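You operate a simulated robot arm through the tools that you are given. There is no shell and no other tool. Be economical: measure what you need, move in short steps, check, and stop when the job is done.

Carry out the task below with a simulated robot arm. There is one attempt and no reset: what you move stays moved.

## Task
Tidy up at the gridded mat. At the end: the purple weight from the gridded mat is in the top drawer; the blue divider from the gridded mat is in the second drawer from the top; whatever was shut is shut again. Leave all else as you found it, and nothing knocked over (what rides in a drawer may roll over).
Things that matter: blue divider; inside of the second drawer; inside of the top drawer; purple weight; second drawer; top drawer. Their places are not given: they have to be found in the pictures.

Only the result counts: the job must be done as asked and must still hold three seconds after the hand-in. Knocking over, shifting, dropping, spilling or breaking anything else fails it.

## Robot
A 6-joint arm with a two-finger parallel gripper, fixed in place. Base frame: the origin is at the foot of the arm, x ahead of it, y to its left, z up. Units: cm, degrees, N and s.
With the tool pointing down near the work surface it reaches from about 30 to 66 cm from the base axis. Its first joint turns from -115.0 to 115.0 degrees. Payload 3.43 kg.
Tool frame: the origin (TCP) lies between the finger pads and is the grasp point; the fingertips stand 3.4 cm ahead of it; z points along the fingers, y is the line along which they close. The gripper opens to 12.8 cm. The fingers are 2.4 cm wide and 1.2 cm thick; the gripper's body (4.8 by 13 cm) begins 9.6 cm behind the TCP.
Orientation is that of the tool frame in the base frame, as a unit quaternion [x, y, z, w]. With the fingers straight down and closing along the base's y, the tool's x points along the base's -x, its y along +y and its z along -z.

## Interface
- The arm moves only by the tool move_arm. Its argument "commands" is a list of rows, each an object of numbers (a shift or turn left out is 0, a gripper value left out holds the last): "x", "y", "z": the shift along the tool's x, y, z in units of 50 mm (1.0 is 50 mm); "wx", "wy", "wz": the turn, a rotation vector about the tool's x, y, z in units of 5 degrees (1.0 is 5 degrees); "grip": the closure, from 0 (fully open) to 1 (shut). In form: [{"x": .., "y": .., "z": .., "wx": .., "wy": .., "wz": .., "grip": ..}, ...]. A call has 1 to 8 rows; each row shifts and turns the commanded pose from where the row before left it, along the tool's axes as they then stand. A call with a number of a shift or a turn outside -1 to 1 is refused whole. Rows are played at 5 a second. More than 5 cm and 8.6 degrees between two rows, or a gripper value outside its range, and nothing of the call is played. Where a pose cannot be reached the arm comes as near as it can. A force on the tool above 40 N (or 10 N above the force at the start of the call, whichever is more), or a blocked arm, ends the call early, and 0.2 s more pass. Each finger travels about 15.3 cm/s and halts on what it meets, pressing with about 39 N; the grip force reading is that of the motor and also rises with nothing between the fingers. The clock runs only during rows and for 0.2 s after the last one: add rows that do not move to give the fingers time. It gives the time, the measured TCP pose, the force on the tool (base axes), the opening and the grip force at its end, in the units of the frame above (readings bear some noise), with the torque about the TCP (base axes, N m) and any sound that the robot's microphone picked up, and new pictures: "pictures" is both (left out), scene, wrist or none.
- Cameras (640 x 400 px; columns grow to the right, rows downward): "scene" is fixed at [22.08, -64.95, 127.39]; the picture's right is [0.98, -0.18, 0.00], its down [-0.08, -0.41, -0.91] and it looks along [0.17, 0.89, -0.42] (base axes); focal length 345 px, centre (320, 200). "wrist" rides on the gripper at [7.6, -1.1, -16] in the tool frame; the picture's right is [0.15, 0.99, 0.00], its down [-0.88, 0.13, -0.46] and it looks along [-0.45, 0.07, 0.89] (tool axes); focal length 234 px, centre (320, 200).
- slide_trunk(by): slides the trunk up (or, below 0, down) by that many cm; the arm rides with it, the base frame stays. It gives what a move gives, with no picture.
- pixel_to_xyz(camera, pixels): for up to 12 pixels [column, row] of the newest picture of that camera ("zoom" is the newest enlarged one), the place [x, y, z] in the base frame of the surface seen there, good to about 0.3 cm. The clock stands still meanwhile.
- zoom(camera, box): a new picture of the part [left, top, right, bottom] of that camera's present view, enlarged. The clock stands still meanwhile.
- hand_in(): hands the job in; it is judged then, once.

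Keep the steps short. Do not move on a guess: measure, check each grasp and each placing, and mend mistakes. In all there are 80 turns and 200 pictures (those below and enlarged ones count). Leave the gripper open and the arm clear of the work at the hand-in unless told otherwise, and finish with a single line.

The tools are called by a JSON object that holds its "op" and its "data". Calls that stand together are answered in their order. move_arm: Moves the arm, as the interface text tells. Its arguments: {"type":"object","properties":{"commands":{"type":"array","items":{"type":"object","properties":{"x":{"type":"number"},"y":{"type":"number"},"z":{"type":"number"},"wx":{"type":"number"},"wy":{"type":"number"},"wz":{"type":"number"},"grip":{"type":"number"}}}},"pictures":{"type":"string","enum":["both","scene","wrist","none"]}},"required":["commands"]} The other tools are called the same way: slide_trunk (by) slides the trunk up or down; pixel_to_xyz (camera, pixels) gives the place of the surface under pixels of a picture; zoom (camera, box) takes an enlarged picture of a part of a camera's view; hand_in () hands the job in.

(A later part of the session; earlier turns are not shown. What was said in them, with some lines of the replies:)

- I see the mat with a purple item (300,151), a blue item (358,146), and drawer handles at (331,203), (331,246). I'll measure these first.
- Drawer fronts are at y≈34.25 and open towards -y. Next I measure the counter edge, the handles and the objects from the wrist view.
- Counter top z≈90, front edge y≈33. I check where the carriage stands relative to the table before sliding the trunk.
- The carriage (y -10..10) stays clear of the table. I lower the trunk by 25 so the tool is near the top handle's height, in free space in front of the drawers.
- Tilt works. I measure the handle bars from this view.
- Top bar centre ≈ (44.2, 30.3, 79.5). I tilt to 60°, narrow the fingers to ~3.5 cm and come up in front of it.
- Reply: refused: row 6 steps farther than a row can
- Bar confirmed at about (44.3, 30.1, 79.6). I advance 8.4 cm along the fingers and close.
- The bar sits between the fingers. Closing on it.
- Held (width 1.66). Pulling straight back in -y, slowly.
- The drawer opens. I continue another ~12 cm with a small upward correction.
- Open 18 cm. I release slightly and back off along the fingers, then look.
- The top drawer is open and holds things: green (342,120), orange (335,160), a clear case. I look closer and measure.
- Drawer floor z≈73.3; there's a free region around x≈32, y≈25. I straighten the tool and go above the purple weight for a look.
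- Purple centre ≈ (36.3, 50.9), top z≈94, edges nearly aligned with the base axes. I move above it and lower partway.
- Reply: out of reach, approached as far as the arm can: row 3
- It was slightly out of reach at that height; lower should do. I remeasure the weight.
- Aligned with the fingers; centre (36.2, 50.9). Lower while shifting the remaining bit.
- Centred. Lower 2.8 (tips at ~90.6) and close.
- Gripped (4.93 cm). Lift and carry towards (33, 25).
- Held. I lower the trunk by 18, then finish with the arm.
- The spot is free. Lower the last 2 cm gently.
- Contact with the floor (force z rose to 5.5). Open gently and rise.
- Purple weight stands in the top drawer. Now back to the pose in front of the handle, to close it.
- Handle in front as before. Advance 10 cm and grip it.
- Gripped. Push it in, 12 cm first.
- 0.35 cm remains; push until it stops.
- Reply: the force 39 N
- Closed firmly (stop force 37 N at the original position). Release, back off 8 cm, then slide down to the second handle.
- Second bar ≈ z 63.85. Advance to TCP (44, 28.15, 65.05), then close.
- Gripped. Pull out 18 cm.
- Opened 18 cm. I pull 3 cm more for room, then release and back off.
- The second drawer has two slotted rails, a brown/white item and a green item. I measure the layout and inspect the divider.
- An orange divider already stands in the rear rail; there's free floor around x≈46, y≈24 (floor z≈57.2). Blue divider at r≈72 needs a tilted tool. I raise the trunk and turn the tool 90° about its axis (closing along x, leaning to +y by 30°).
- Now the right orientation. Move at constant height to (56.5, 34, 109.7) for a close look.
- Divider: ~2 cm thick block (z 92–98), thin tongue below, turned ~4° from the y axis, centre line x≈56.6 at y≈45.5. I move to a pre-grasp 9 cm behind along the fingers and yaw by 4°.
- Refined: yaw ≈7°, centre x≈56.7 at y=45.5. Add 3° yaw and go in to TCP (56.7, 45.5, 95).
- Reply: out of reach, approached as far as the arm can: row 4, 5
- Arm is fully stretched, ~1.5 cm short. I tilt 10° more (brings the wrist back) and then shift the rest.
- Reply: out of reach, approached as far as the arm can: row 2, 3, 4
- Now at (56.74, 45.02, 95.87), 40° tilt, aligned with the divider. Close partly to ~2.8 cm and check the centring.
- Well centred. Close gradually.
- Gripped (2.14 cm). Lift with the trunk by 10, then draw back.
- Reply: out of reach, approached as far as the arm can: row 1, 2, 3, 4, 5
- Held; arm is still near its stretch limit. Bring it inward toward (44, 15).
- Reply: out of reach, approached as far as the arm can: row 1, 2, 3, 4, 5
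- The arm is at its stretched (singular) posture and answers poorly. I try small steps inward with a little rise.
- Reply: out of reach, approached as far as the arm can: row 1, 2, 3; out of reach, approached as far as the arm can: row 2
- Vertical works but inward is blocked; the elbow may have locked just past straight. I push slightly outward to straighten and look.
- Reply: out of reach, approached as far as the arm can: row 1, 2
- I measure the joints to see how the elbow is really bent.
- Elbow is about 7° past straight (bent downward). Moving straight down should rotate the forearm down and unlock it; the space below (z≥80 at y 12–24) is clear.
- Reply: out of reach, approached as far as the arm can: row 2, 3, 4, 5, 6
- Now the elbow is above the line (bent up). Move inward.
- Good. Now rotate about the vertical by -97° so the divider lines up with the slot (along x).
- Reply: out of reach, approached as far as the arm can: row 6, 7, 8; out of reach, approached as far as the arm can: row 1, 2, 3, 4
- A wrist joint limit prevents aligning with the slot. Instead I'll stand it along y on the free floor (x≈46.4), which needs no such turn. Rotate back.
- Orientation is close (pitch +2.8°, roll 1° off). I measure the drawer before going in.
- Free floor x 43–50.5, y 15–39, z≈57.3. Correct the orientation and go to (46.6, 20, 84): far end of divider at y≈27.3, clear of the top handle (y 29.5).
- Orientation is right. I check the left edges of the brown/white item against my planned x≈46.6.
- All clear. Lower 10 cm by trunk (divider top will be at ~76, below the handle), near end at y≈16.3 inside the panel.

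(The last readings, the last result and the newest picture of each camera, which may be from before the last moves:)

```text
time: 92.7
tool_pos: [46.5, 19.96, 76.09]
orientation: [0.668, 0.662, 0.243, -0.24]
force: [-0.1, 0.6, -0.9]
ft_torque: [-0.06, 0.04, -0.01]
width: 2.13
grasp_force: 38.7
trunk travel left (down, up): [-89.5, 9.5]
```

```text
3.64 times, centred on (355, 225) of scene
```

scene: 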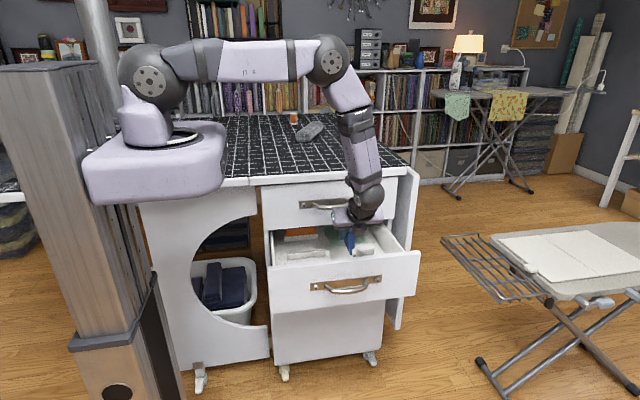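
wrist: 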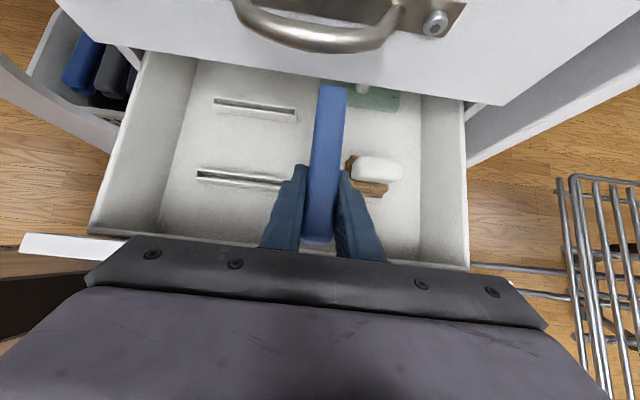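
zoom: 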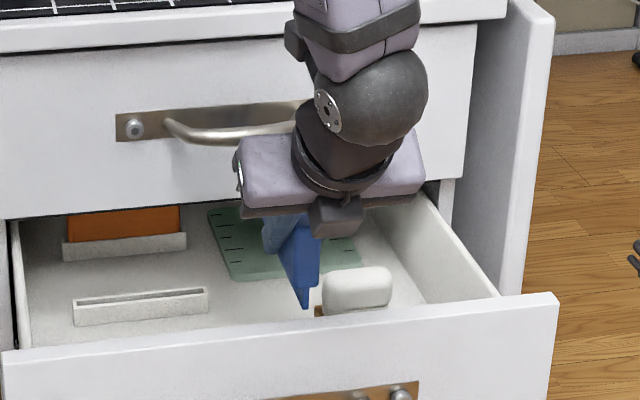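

Clear on all sides. Down 2 more, then forward 5 cm under the handle.

{"op": "slide_trunk", "data": {"by": -2.5}}

{"op": "move_arm", "data": {"commands": [{"x": 0.255, "z": 0.214}, {"x": 0.255, "z": 0.214}, {"x": 0.255, "z": 0.214}, {}]}}

{"op": "zoom", "data": {"camera": "wrist", "box": [200, 40, 460, 260]}}

```text
time: 93.4
tool_pos: [46.53, 19.86, 73.53]
orientation: [0.668, 0.661, 0.243, -0.24]
force: [0.9, 0.2, -0.5]
ft_torque: [0.01, -0.02, 0.0]
width: 2.12
grasp_force: 38.9
trunk travel left (down, up): [-87.0, 12.0]
```

```text
time: 94.4
tool_pos: [46.63, 25.07, 73.61]
orientation: [0.668, 0.662, 0.243, -0.24]
force: [-0.4, 0.4, -1.0]
ft_torque: [-0.01, 0.02, -0.02]
width: 2.12
grasp_force: 39.3
trunk travel left (down, up): [-87.0, 12.0]
```

scene: 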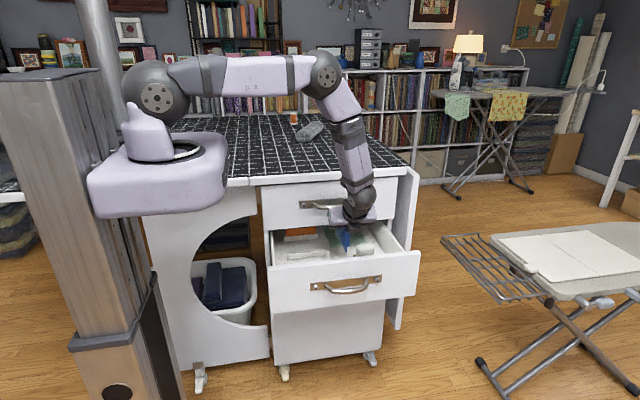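
wrist: 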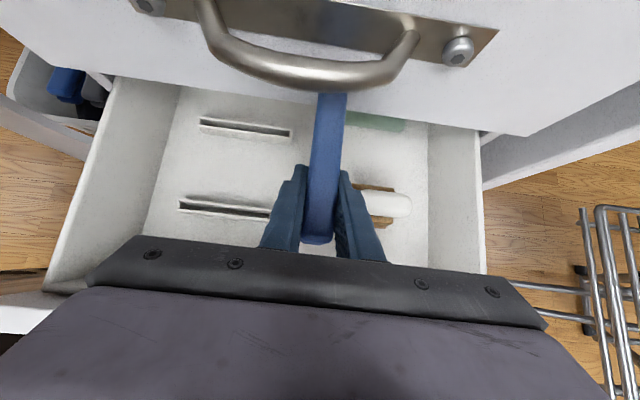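

```text
1.82 times, centred on (330, 150) of wrist
```

zoom: 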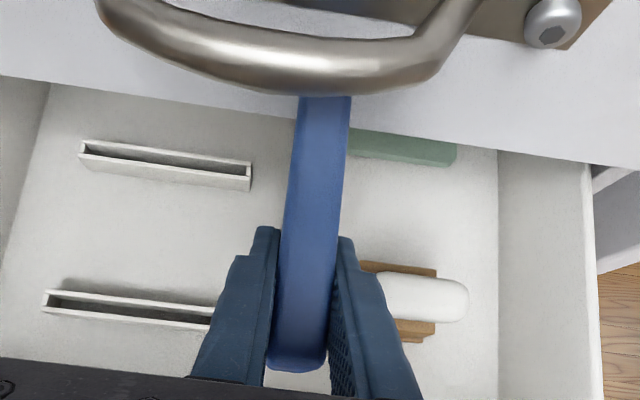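

{"op": "pixel_to_xyz", "data": {"camera": "wrist", "pixels": [[356, 186], [354, 184], [358, 187], [375, 218], [366, 200], [268, 212], [264, 209], [368, 120]]}}

```text
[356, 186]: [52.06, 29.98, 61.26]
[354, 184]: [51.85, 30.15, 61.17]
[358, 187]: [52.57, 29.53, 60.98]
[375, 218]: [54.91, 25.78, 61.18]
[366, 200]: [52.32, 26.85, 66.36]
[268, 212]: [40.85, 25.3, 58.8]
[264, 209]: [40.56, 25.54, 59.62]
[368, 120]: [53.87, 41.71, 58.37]
```

Gap is fine both sides (rail end ~42.5, brown ~51.5). Lower 8 by trunk, then creep down with the arm.

{"op": "slide_trunk", "data": {"by": -8}}

{"op": "move_arm", "data": {"commands": [{"x": -0.064, "z": 0.077}, {"x": -0.064, "z": 0.077}, {"x": -0.064, "z": 0.077}, {}], "pictures": "wrist"}}

```text
time: 95.6
tool_pos: [46.47, 25.1, 65.57]
orientation: [0.668, 0.662, 0.242, -0.239]
force: [0.4, 2.4, 0.0]
ft_torque: [-0.16, -0.01, 0.07]
width: 2.12
grasp_force: 39.2
trunk travel left (down, up): [-79.0, 20.0]
```

```text
time: 96.6
tool_pos: [46.54, 25.03, 64.13]
orientation: [0.668, 0.662, 0.242, -0.239]
force: [0.0, 0.7, 4.8]
ft_torque: [-0.78, -0.12, 0.02]
width: 2.11
grasp_force: 39.3
trunk travel left (down, up): [-79.0, 20.0]
```

wrist: 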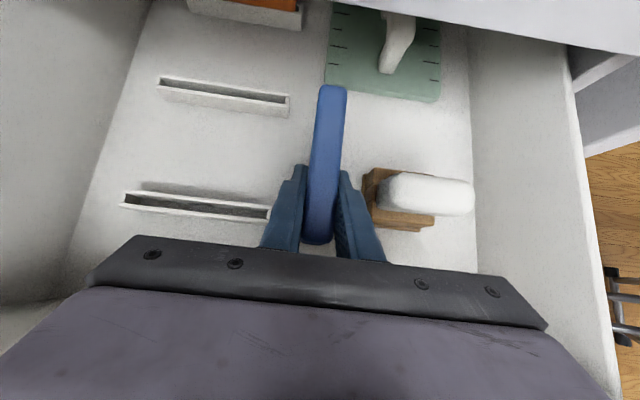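

Some contact with torque -0.78 about x suggests it's behind the TCP, possibly the gripper body on the drawer front. Look.

{"op": "zoom", "data": {"camera": "scene", "box": [290, 180, 430, 290]}}

{"op": "pixel_to_xyz", "data": {"camera": "wrist", "pixels": [[325, 95], [322, 130], [319, 170], [316, 225], [316, 238], [30, 310], [330, 60]]}}

```text
3.64 times, centred on (360, 235) of scene
```

zoom: 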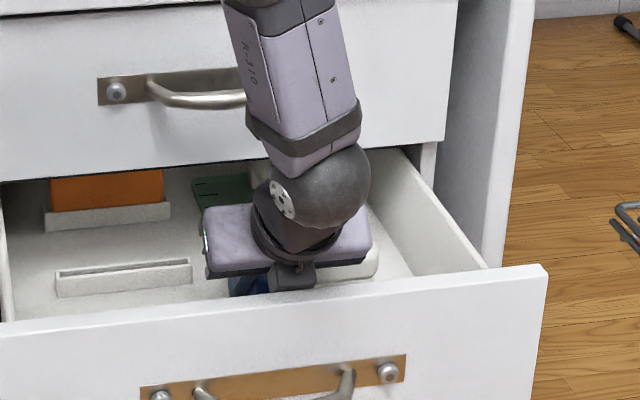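

```text
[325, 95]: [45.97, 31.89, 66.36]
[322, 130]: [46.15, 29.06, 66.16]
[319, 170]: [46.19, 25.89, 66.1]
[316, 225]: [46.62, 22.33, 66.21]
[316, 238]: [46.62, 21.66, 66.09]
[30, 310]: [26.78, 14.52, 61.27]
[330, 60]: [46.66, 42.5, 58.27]
```

The divider is still ~0.8 above the floor; the box under the gripper is touching the drawer front's top edge. Raise 0.6, move 2.5 cm forward, then lower again.

{"op": "move_arm", "data": {"commands": [{"x": 0.077, "z": -0.092}, {"x": 0.19, "z": 0.16}, {"x": 0.19, "z": 0.16}, {}], "pictures": "scene"}}

{"op": "zoom", "data": {"camera": "scene", "box": [290, 180, 430, 290]}}

```text
time: 97.6
tool_pos: [46.57, 27.59, 64.62]
orientation: [0.668, 0.662, 0.242, -0.239]
force: [-0.1, -0.8, 0.2]
ft_torque: [-0.02, 0.01, 0.0]
width: 2.1
grasp_force: 39.3
trunk travel left (down, up): [-79.0, 20.0]
```

scene: 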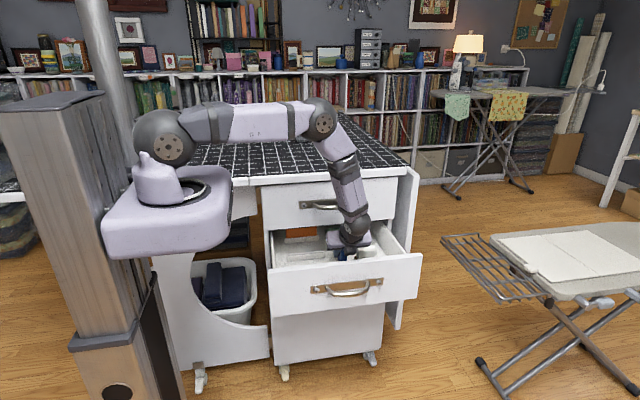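

```text
3.64 times, centred on (360, 235) of scene
```

zoom: 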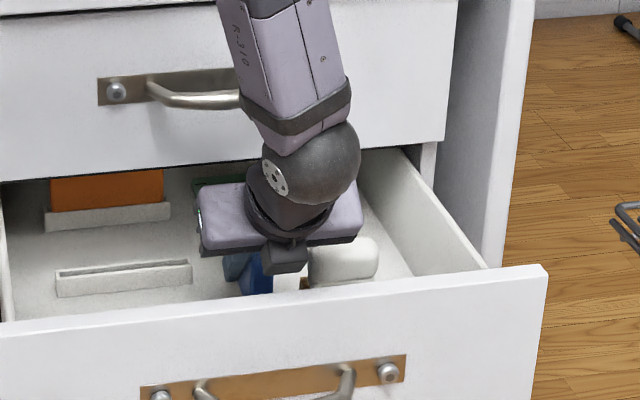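

Clear now. Lower in small steps to contact.

{"op": "move_arm", "data": {"commands": [{"x": -0.064, "z": 0.077}, {"x": -0.039, "z": 0.046}, {"x": -0.02, "z": 0.023}, {}], "pictures": "none"}}

```text
time: 98.6
tool_pos: [46.63, 27.56, 63.59]
orientation: [0.668, 0.662, 0.242, -0.24]
force: [0.5, -0.3, -0.8]
ft_torque: [-0.01, -0.01, 0.02]
width: 2.11
grasp_force: 39.1
trunk travel left (down, up): [-79.0, 20.0]
```

{"op": "move_arm", "data": {"commands": [{"x": -0.026, "z": 0.031}, {"x": -0.02, "z": 0.023}, {}], "pictures": "none"}}

```text
time: 99.4
tool_pos: [46.51, 27.55, 63.32]
orientation: [0.668, 0.662, 0.243, -0.24]
force: [-0.3, -0.2, 0.0]
ft_torque: [-0.02, 0.01, 0.03]
width: 2.12
grasp_force: 39.2
trunk travel left (down, up): [-79.0, 20.0]
```

{"op": "move_arm", "data": {"commands": [{"x": -0.018, "z": 0.021}, {"x": -0.018, "z": 0.021}, {}], "pictures": "wrist"}}

```text
time: 100.2
tool_pos: [46.65, 27.55, 63.01]
orientation: [0.668, 0.662, 0.242, -0.239]
force: [-0.7, -0.7, 0.3]
ft_torque: [-0.04, 0.02, -0.06]
width: 2.13
grasp_force: 38.6
trunk travel left (down, up): [-79.0, 20.0]
```

wrist: 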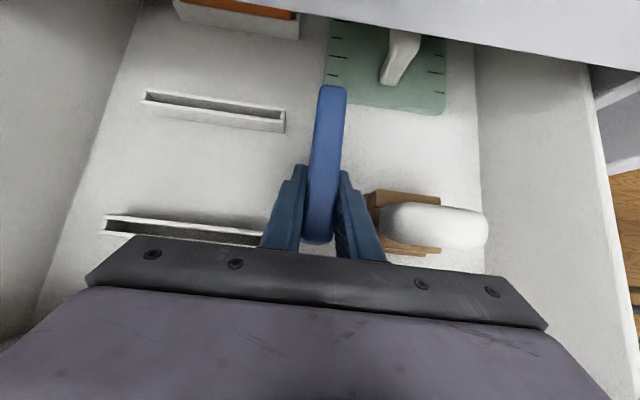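

{"op": "move_arm", "data": {"commands": [{"x": -0.018, "z": 0.021}, {"x": -0.018, "z": 0.021}, {}], "pictures": "none"}}

{"op": "pixel_to_xyz", "data": {"camera": "wrist", "pixels": [[367, 195], [372, 198], [330, 95], [318, 225], [260, 232], [240, 228]]}}

```text
time: 101.0
tool_pos: [46.55, 27.69, 63.0]
orientation: [0.666, 0.662, 0.245, -0.24]
force: [-4.7, -0.3, 20.0]
ft_torque: [-0.81, 0.29, -0.16]
width: 2.15
grasp_force: 39.4
trunk travel left (down, up): [-79.0, 20.0]
```

```text
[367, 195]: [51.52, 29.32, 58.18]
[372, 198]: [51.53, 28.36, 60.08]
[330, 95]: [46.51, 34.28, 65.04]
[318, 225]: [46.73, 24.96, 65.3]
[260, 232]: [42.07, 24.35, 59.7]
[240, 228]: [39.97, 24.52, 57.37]
```

Floor contact (20 N). Relieve slightly, then open gently.

{"op": "move_arm", "data": {"commands": [{"x": 0.026, "z": -0.031}, {"grip": 0.8}, {"grip": 0.76}, {"grip": 0.72}, {}], "pictures": "wrist"}}

{"op": "zoom", "data": {"camera": "wrist", "box": [220, 60, 420, 270]}}

```text
time: 102.2
tool_pos: [46.65, 27.47, 63.0]
orientation: [0.668, 0.661, 0.243, -0.24]
force: [-0.1, 0.6, 0.0]
ft_torque: [0.01, -0.02, -0.01]
width: 3.58
grasp_force: 0.2
trunk travel left (down, up): [-79.0, 20.0]
```

wrist: 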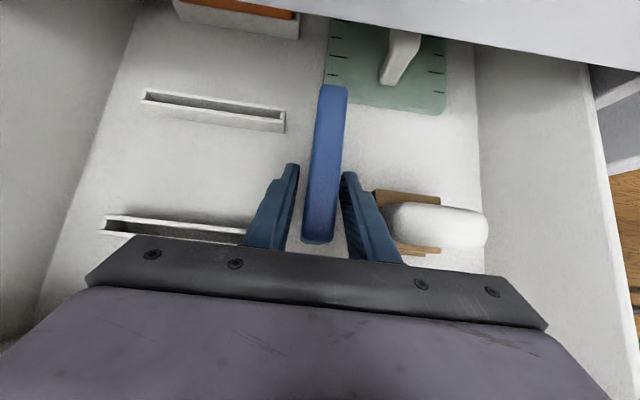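

```text
1.90 times, centred on (320, 165) of wrist
```

zoom: 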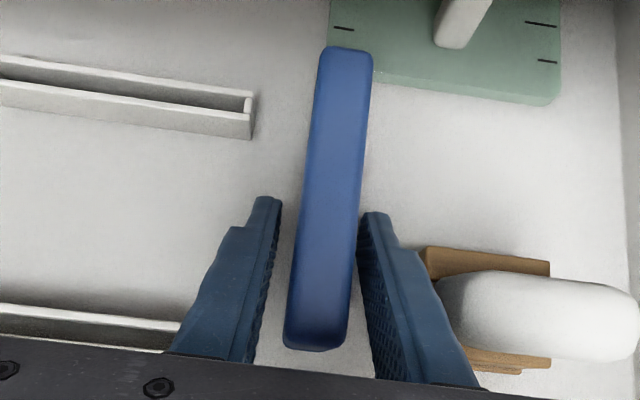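

It stands free between the open fingers. Retreat along the finger axis.

{"op": "move_arm", "data": {"commands": [{"z": -0.3}, {"z": -0.5}, {"z": -0.6}, {"z": -0.8}, {"z": -0.8}, {}]}}

{"op": "zoom", "data": {"camera": "scene", "box": [270, 180, 430, 290]}}

```text
time: 103.6
tool_pos: [46.48, 17.9, 74.62]
orientation: [0.668, 0.662, 0.243, -0.24]
force: [-0.5, -0.1, 0.1]
ft_torque: [-0.03, -0.01, 0.0]
width: 3.58
grasp_force: 0.1
trunk travel left (down, up): [-79.0, 20.0]
```

scene: 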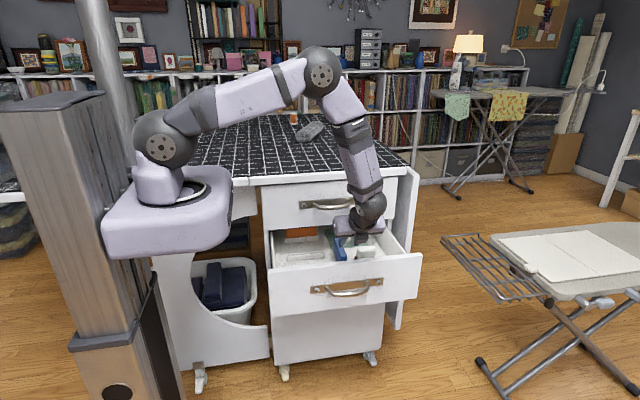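
wrist: 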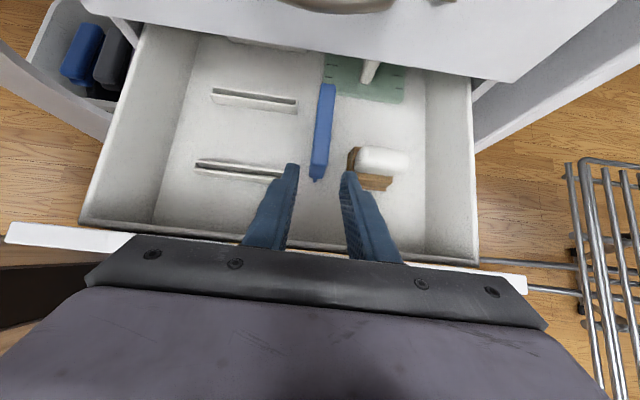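

```text
3.64 times, centred on (350, 235) of scene
```

zoom: 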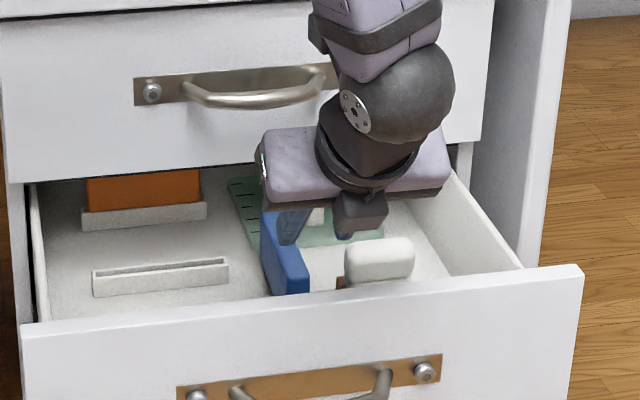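

The divider stands upright in the second drawer. To close it I'll push its front with closed fingers: rise, back off in -y, tilt to 60°.

{"op": "slide_trunk", "data": {"by": 6}}

{"op": "move_arm", "data": {"commands": [{"x": -0.575, "z": -0.482, "y": -0.115}, {"x": -0.575, "z": -0.482, "y": -0.115}, {"x": -0.575, "z": -0.482, "y": -0.115}, {"x": -0.575, "z": -0.482, "y": -0.115}, {"wy": 1, "grip": 1}, {"wy": 1}, {"wy": 1}, {"wy": 1}], "pictures": "scene"}}

```text
time: 104.6
tool_pos: [46.37, 18.03, 80.66]
orientation: [0.668, 0.661, 0.244, -0.239]
force: [-0.7, -0.1, -0.8]
ft_torque: [0.02, -0.02, 0.0]
width: 3.58
grasp_force: 0.0
trunk travel left (down, up): [-85.0, 14.0]
```

```text
time: 106.4
tool_pos: [44.04, 2.97, 80.66]
orientation: [0.615, 0.61, 0.355, -0.351]
force: [0.3, 0.4, 0.5]
ft_torque: [0.0, 0.02, -0.02]
width: 0.01
grasp_force: 33.4
trunk travel left (down, up): [-85.0, 14.0]
```

scene: 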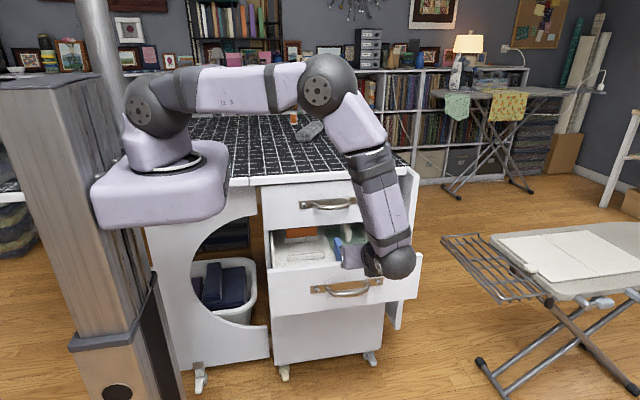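

Lower 12 by trunk to TCP z≈68.6, tips in front of the panel above the bar.

{"op": "slide_trunk", "data": {"by": -12}}

{"op": "move_arm", "data": {"commands": [{"x": 0.15, "z": 0.26}, {"x": 0.15, "z": 0.26}]}}

{"op": "zoom", "data": {"camera": "wrist", "box": [220, 60, 420, 260]}}

```text
time: 107.9
tool_pos: [44.03, 3.01, 68.66]
orientation: [0.615, 0.61, 0.355, -0.351]
force: [0.7, -0.4, -1.0]
ft_torque: [0.02, -0.03, -0.04]
width: 0.01
grasp_force: 33.1
trunk travel left (down, up): [-73.0, 26.0]
```

```text
time: 108.5
tool_pos: [43.92, 5.95, 68.64]
orientation: [0.615, 0.61, 0.355, -0.351]
force: [-0.5, -0.2, 0.4]
ft_torque: [0.02, -0.02, -0.02]
width: 0.0
grasp_force: 33.8
trunk travel left (down, up): [-73.0, 26.0]
```

scene: 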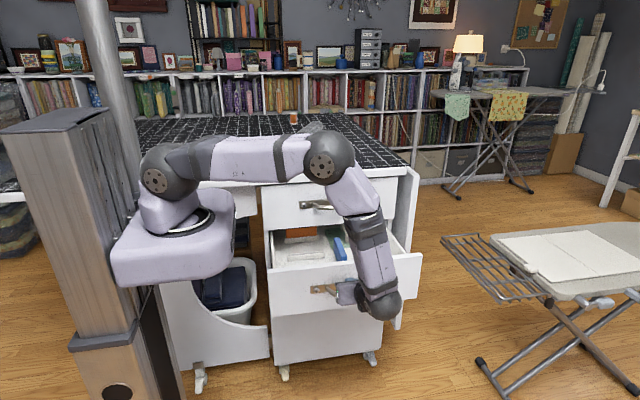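
wrist: 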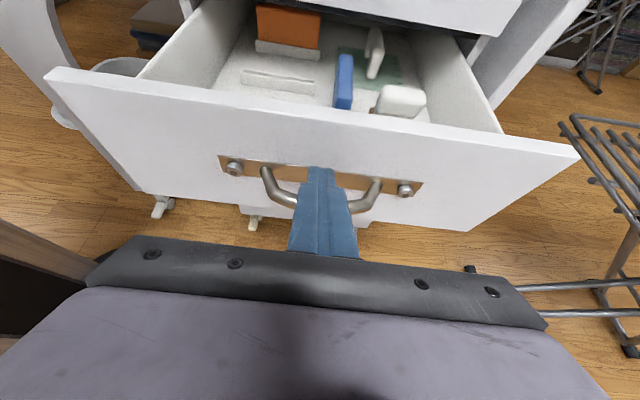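

```text
2.00 times, centred on (320, 160) of wrist
```

zoom: 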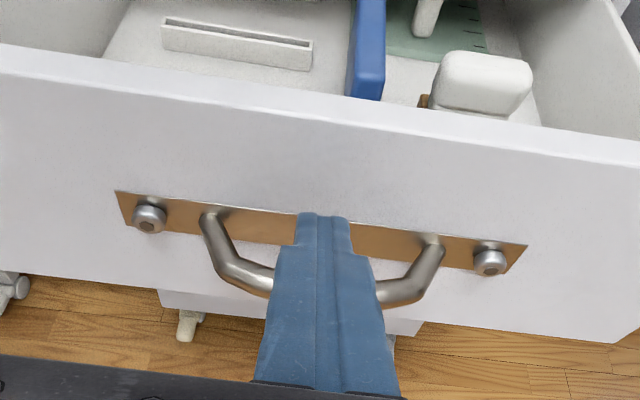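

Fingers are above the bar, facing the panel. Push gently, 1 cm per row.

{"op": "move_arm", "data": {"commands": [{"x": 0.1, "z": 0.173}, {"x": 0.1, "z": 0.173}, {"x": 0.1, "z": 0.173}, {"x": 0.06, "z": 0.104}, {"x": 0.06, "z": 0.104}, {"x": 0.1, "z": 0.173}, {"x": 0.1, "z": 0.173}, {"x": 0.1, "z": 0.173}], "pictures": "wrist"}}

```text
time: 110.3
tool_pos: [44.21, 13.31, 68.59]
orientation: [0.615, 0.61, 0.355, -0.351]
force: [0.8, -0.6, 0.1]
ft_torque: [-0.05, 0.03, 0.02]
width: 0.0
grasp_force: 33.1
trunk travel left (down, up): [-73.0, 26.0]
```

wrist: 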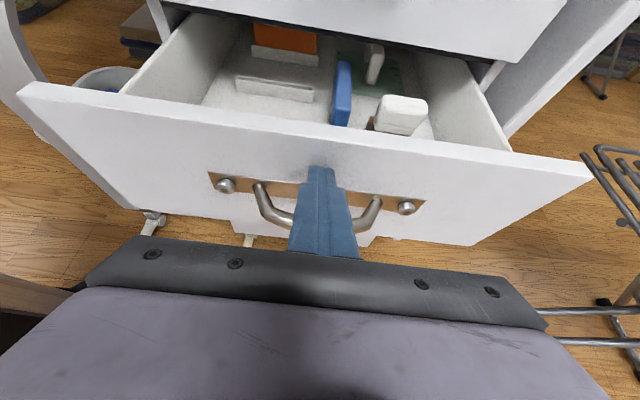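

The drawer follows and the divider stays upright. Continue.

{"op": "move_arm", "data": {"commands": [{"x": 0.1, "z": 0.173}, {"x": 0.1, "z": 0.173}, {"x": 0.1, "z": 0.173}, {"x": 0.1, "z": 0.173}, {"x": 0.1, "z": 0.173}, {"x": 0.1, "z": 0.173}, {"x": 0.1, "z": 0.173}, {"x": 0.1, "z": 0.173}], "pictures": "wrist"}}

```text
time: 112.1
tool_pos: [44.2, 21.1, 68.71]
orientation: [0.616, 0.61, 0.354, -0.351]
force: [-0.5, 0.7, 0.3]
ft_torque: [0.01, 0.02, 0.0]
width: 0.01
grasp_force: 32.9
trunk travel left (down, up): [-73.0, 26.0]
```

wrist: 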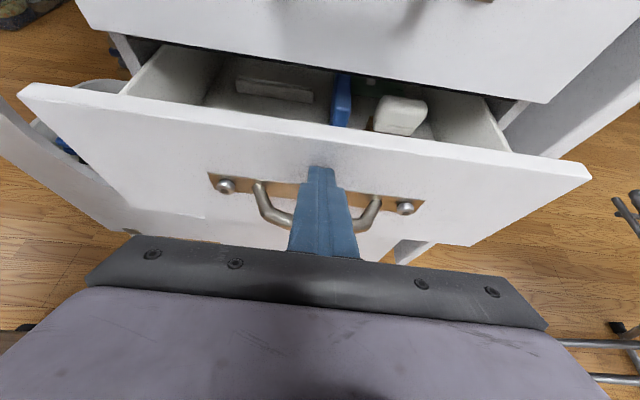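

{"op": "move_arm", "data": {"commands": [{"x": 0.1, "z": 0.173}, {"x": 0.1, "z": 0.173}, {"x": 0.1, "z": 0.173}, {"x": 0.1, "z": 0.173}, {"x": 0.1, "z": 0.173}, {"x": 0.1, "z": 0.173}, {"x": 0.1, "z": 0.173}]}}

```text
time: 113.7
tool_pos: [44.18, 28.24, 68.74]
orientation: [0.615, 0.61, 0.355, -0.351]
force: [-0.6, -0.6, -0.5]
ft_torque: [0.02, -0.02, -0.01]
width: 0.01
grasp_force: 33.1
trunk travel left (down, up): [-73.0, 26.0]
```

scene: 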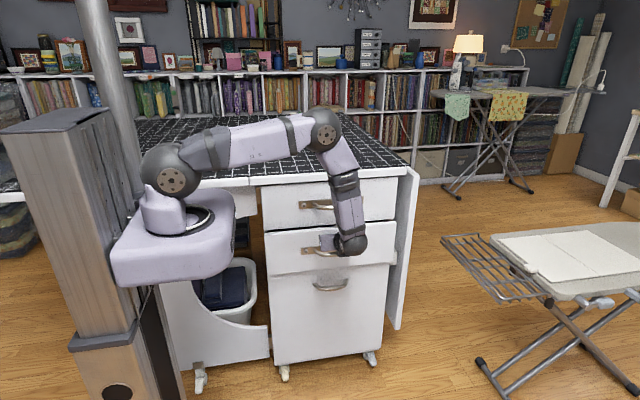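
wrist: 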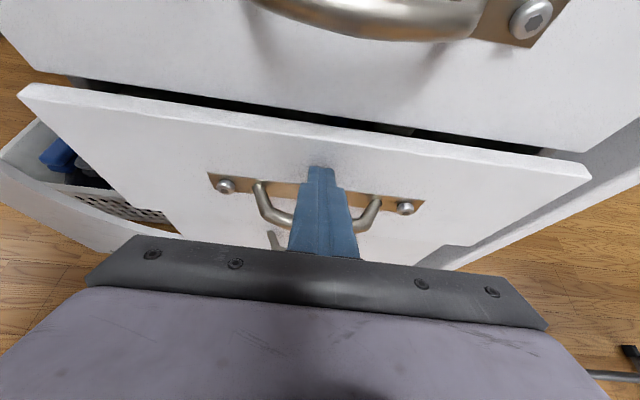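

Nearly shut. Last ~2.5 cm in small rows until it stops.

{"op": "move_arm", "data": {"commands": [{"x": 0.08, "z": 0.138}, {"x": 0.08, "z": 0.138}, {"x": 0.05, "z": 0.087}, {"x": 0.03, "z": 0.052}, {"x": 0.03, "z": 0.052}, {"x": 0.03, "z": 0.052}, {"x": 0.03, "z": 0.052}, {}], "pictures": "wrist"}}

```text
time: 115.2
tool_pos: [44.3, 30.42, 68.57]
orientation: [0.619, 0.608, 0.355, -0.347]
force: [-1.7, -17.9, 6.9]
ft_torque: [0.12, 0.09, 0.05]
width: 0.01
grasp_force: 32.9
trunk travel left (down, up): [-73.0, 26.0]
stopped in row 7: the force on the tool passed its limit at 45 N (the readings are from after the stop); the commanded pose is now the measured one
```

wrist: 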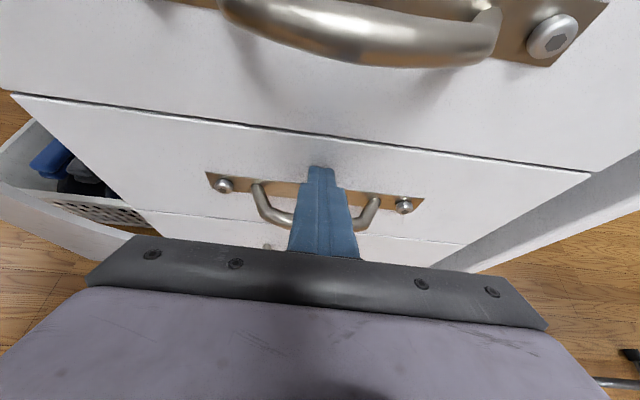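

It stopped hard and looks flush. Back straight off, open, and verify.

{"op": "move_arm", "data": {"commands": [{"x": -0.1, "z": -0.2}, {"x": -0.3, "z": -0.55}, {"x": -0.4, "z": -0.75}, {"x": -0.4, "z": -0.75}, {"x": -0.4, "z": -0.75}, {"grip": 0}, {}, {}]}}

{"op": "pixel_to_xyz", "data": {"camera": "scene", "pixels": [[275, 190], [275, 215], [275, 235], [275, 260], [275, 285], [385, 185], [385, 225], [385, 255], [385, 280]]}}

{"op": "zoom", "data": {"camera": "scene", "box": [250, 100, 430, 290]}}

```text
time: 117.0
tool_pos: [44.22, 13.91, 69.0]
orientation: [0.618, 0.61, 0.353, -0.348]
force: [0.0, -0.6, 0.4]
ft_torque: [-0.02, -0.02, 0.01]
width: 12.79
grasp_force: 0.0
trunk travel left (down, up): [-73.0, 26.0]
```

scene: 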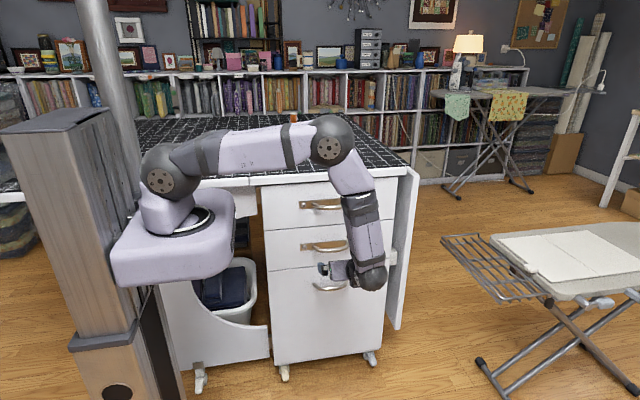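
wrist: 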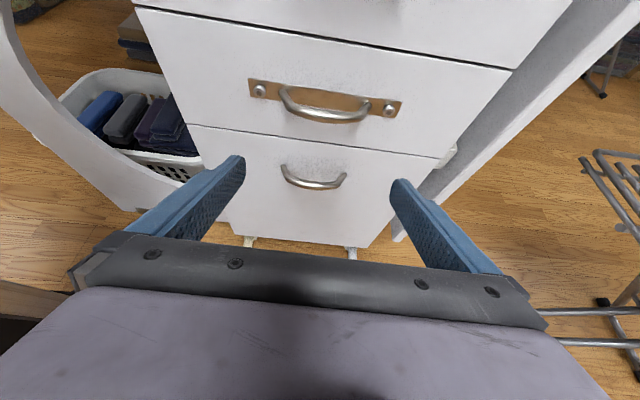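

```text
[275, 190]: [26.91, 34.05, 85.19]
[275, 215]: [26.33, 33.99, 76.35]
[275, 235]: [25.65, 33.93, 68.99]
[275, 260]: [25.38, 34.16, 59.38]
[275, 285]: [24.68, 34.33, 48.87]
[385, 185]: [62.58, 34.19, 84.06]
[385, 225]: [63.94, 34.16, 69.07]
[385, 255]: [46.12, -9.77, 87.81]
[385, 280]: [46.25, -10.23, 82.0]
```

```text
2.11 times, centred on (340, 195) of scene
5 turns are left
```

zoom: 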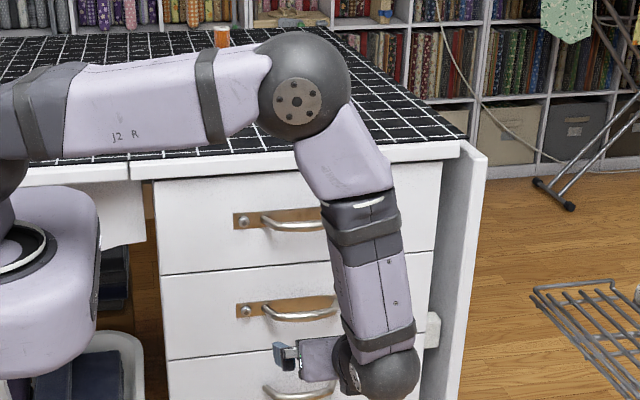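

All drawer fronts are flush at y≈34 as at the start, the gripper is open and the arm is clear. Handing in.

{"op": "hand_in", "data": {}}

```text
The job is handed in.
```

The purple weight is in the top drawer, the blue divider is standing in the second drawer, and both drawers are shut again.
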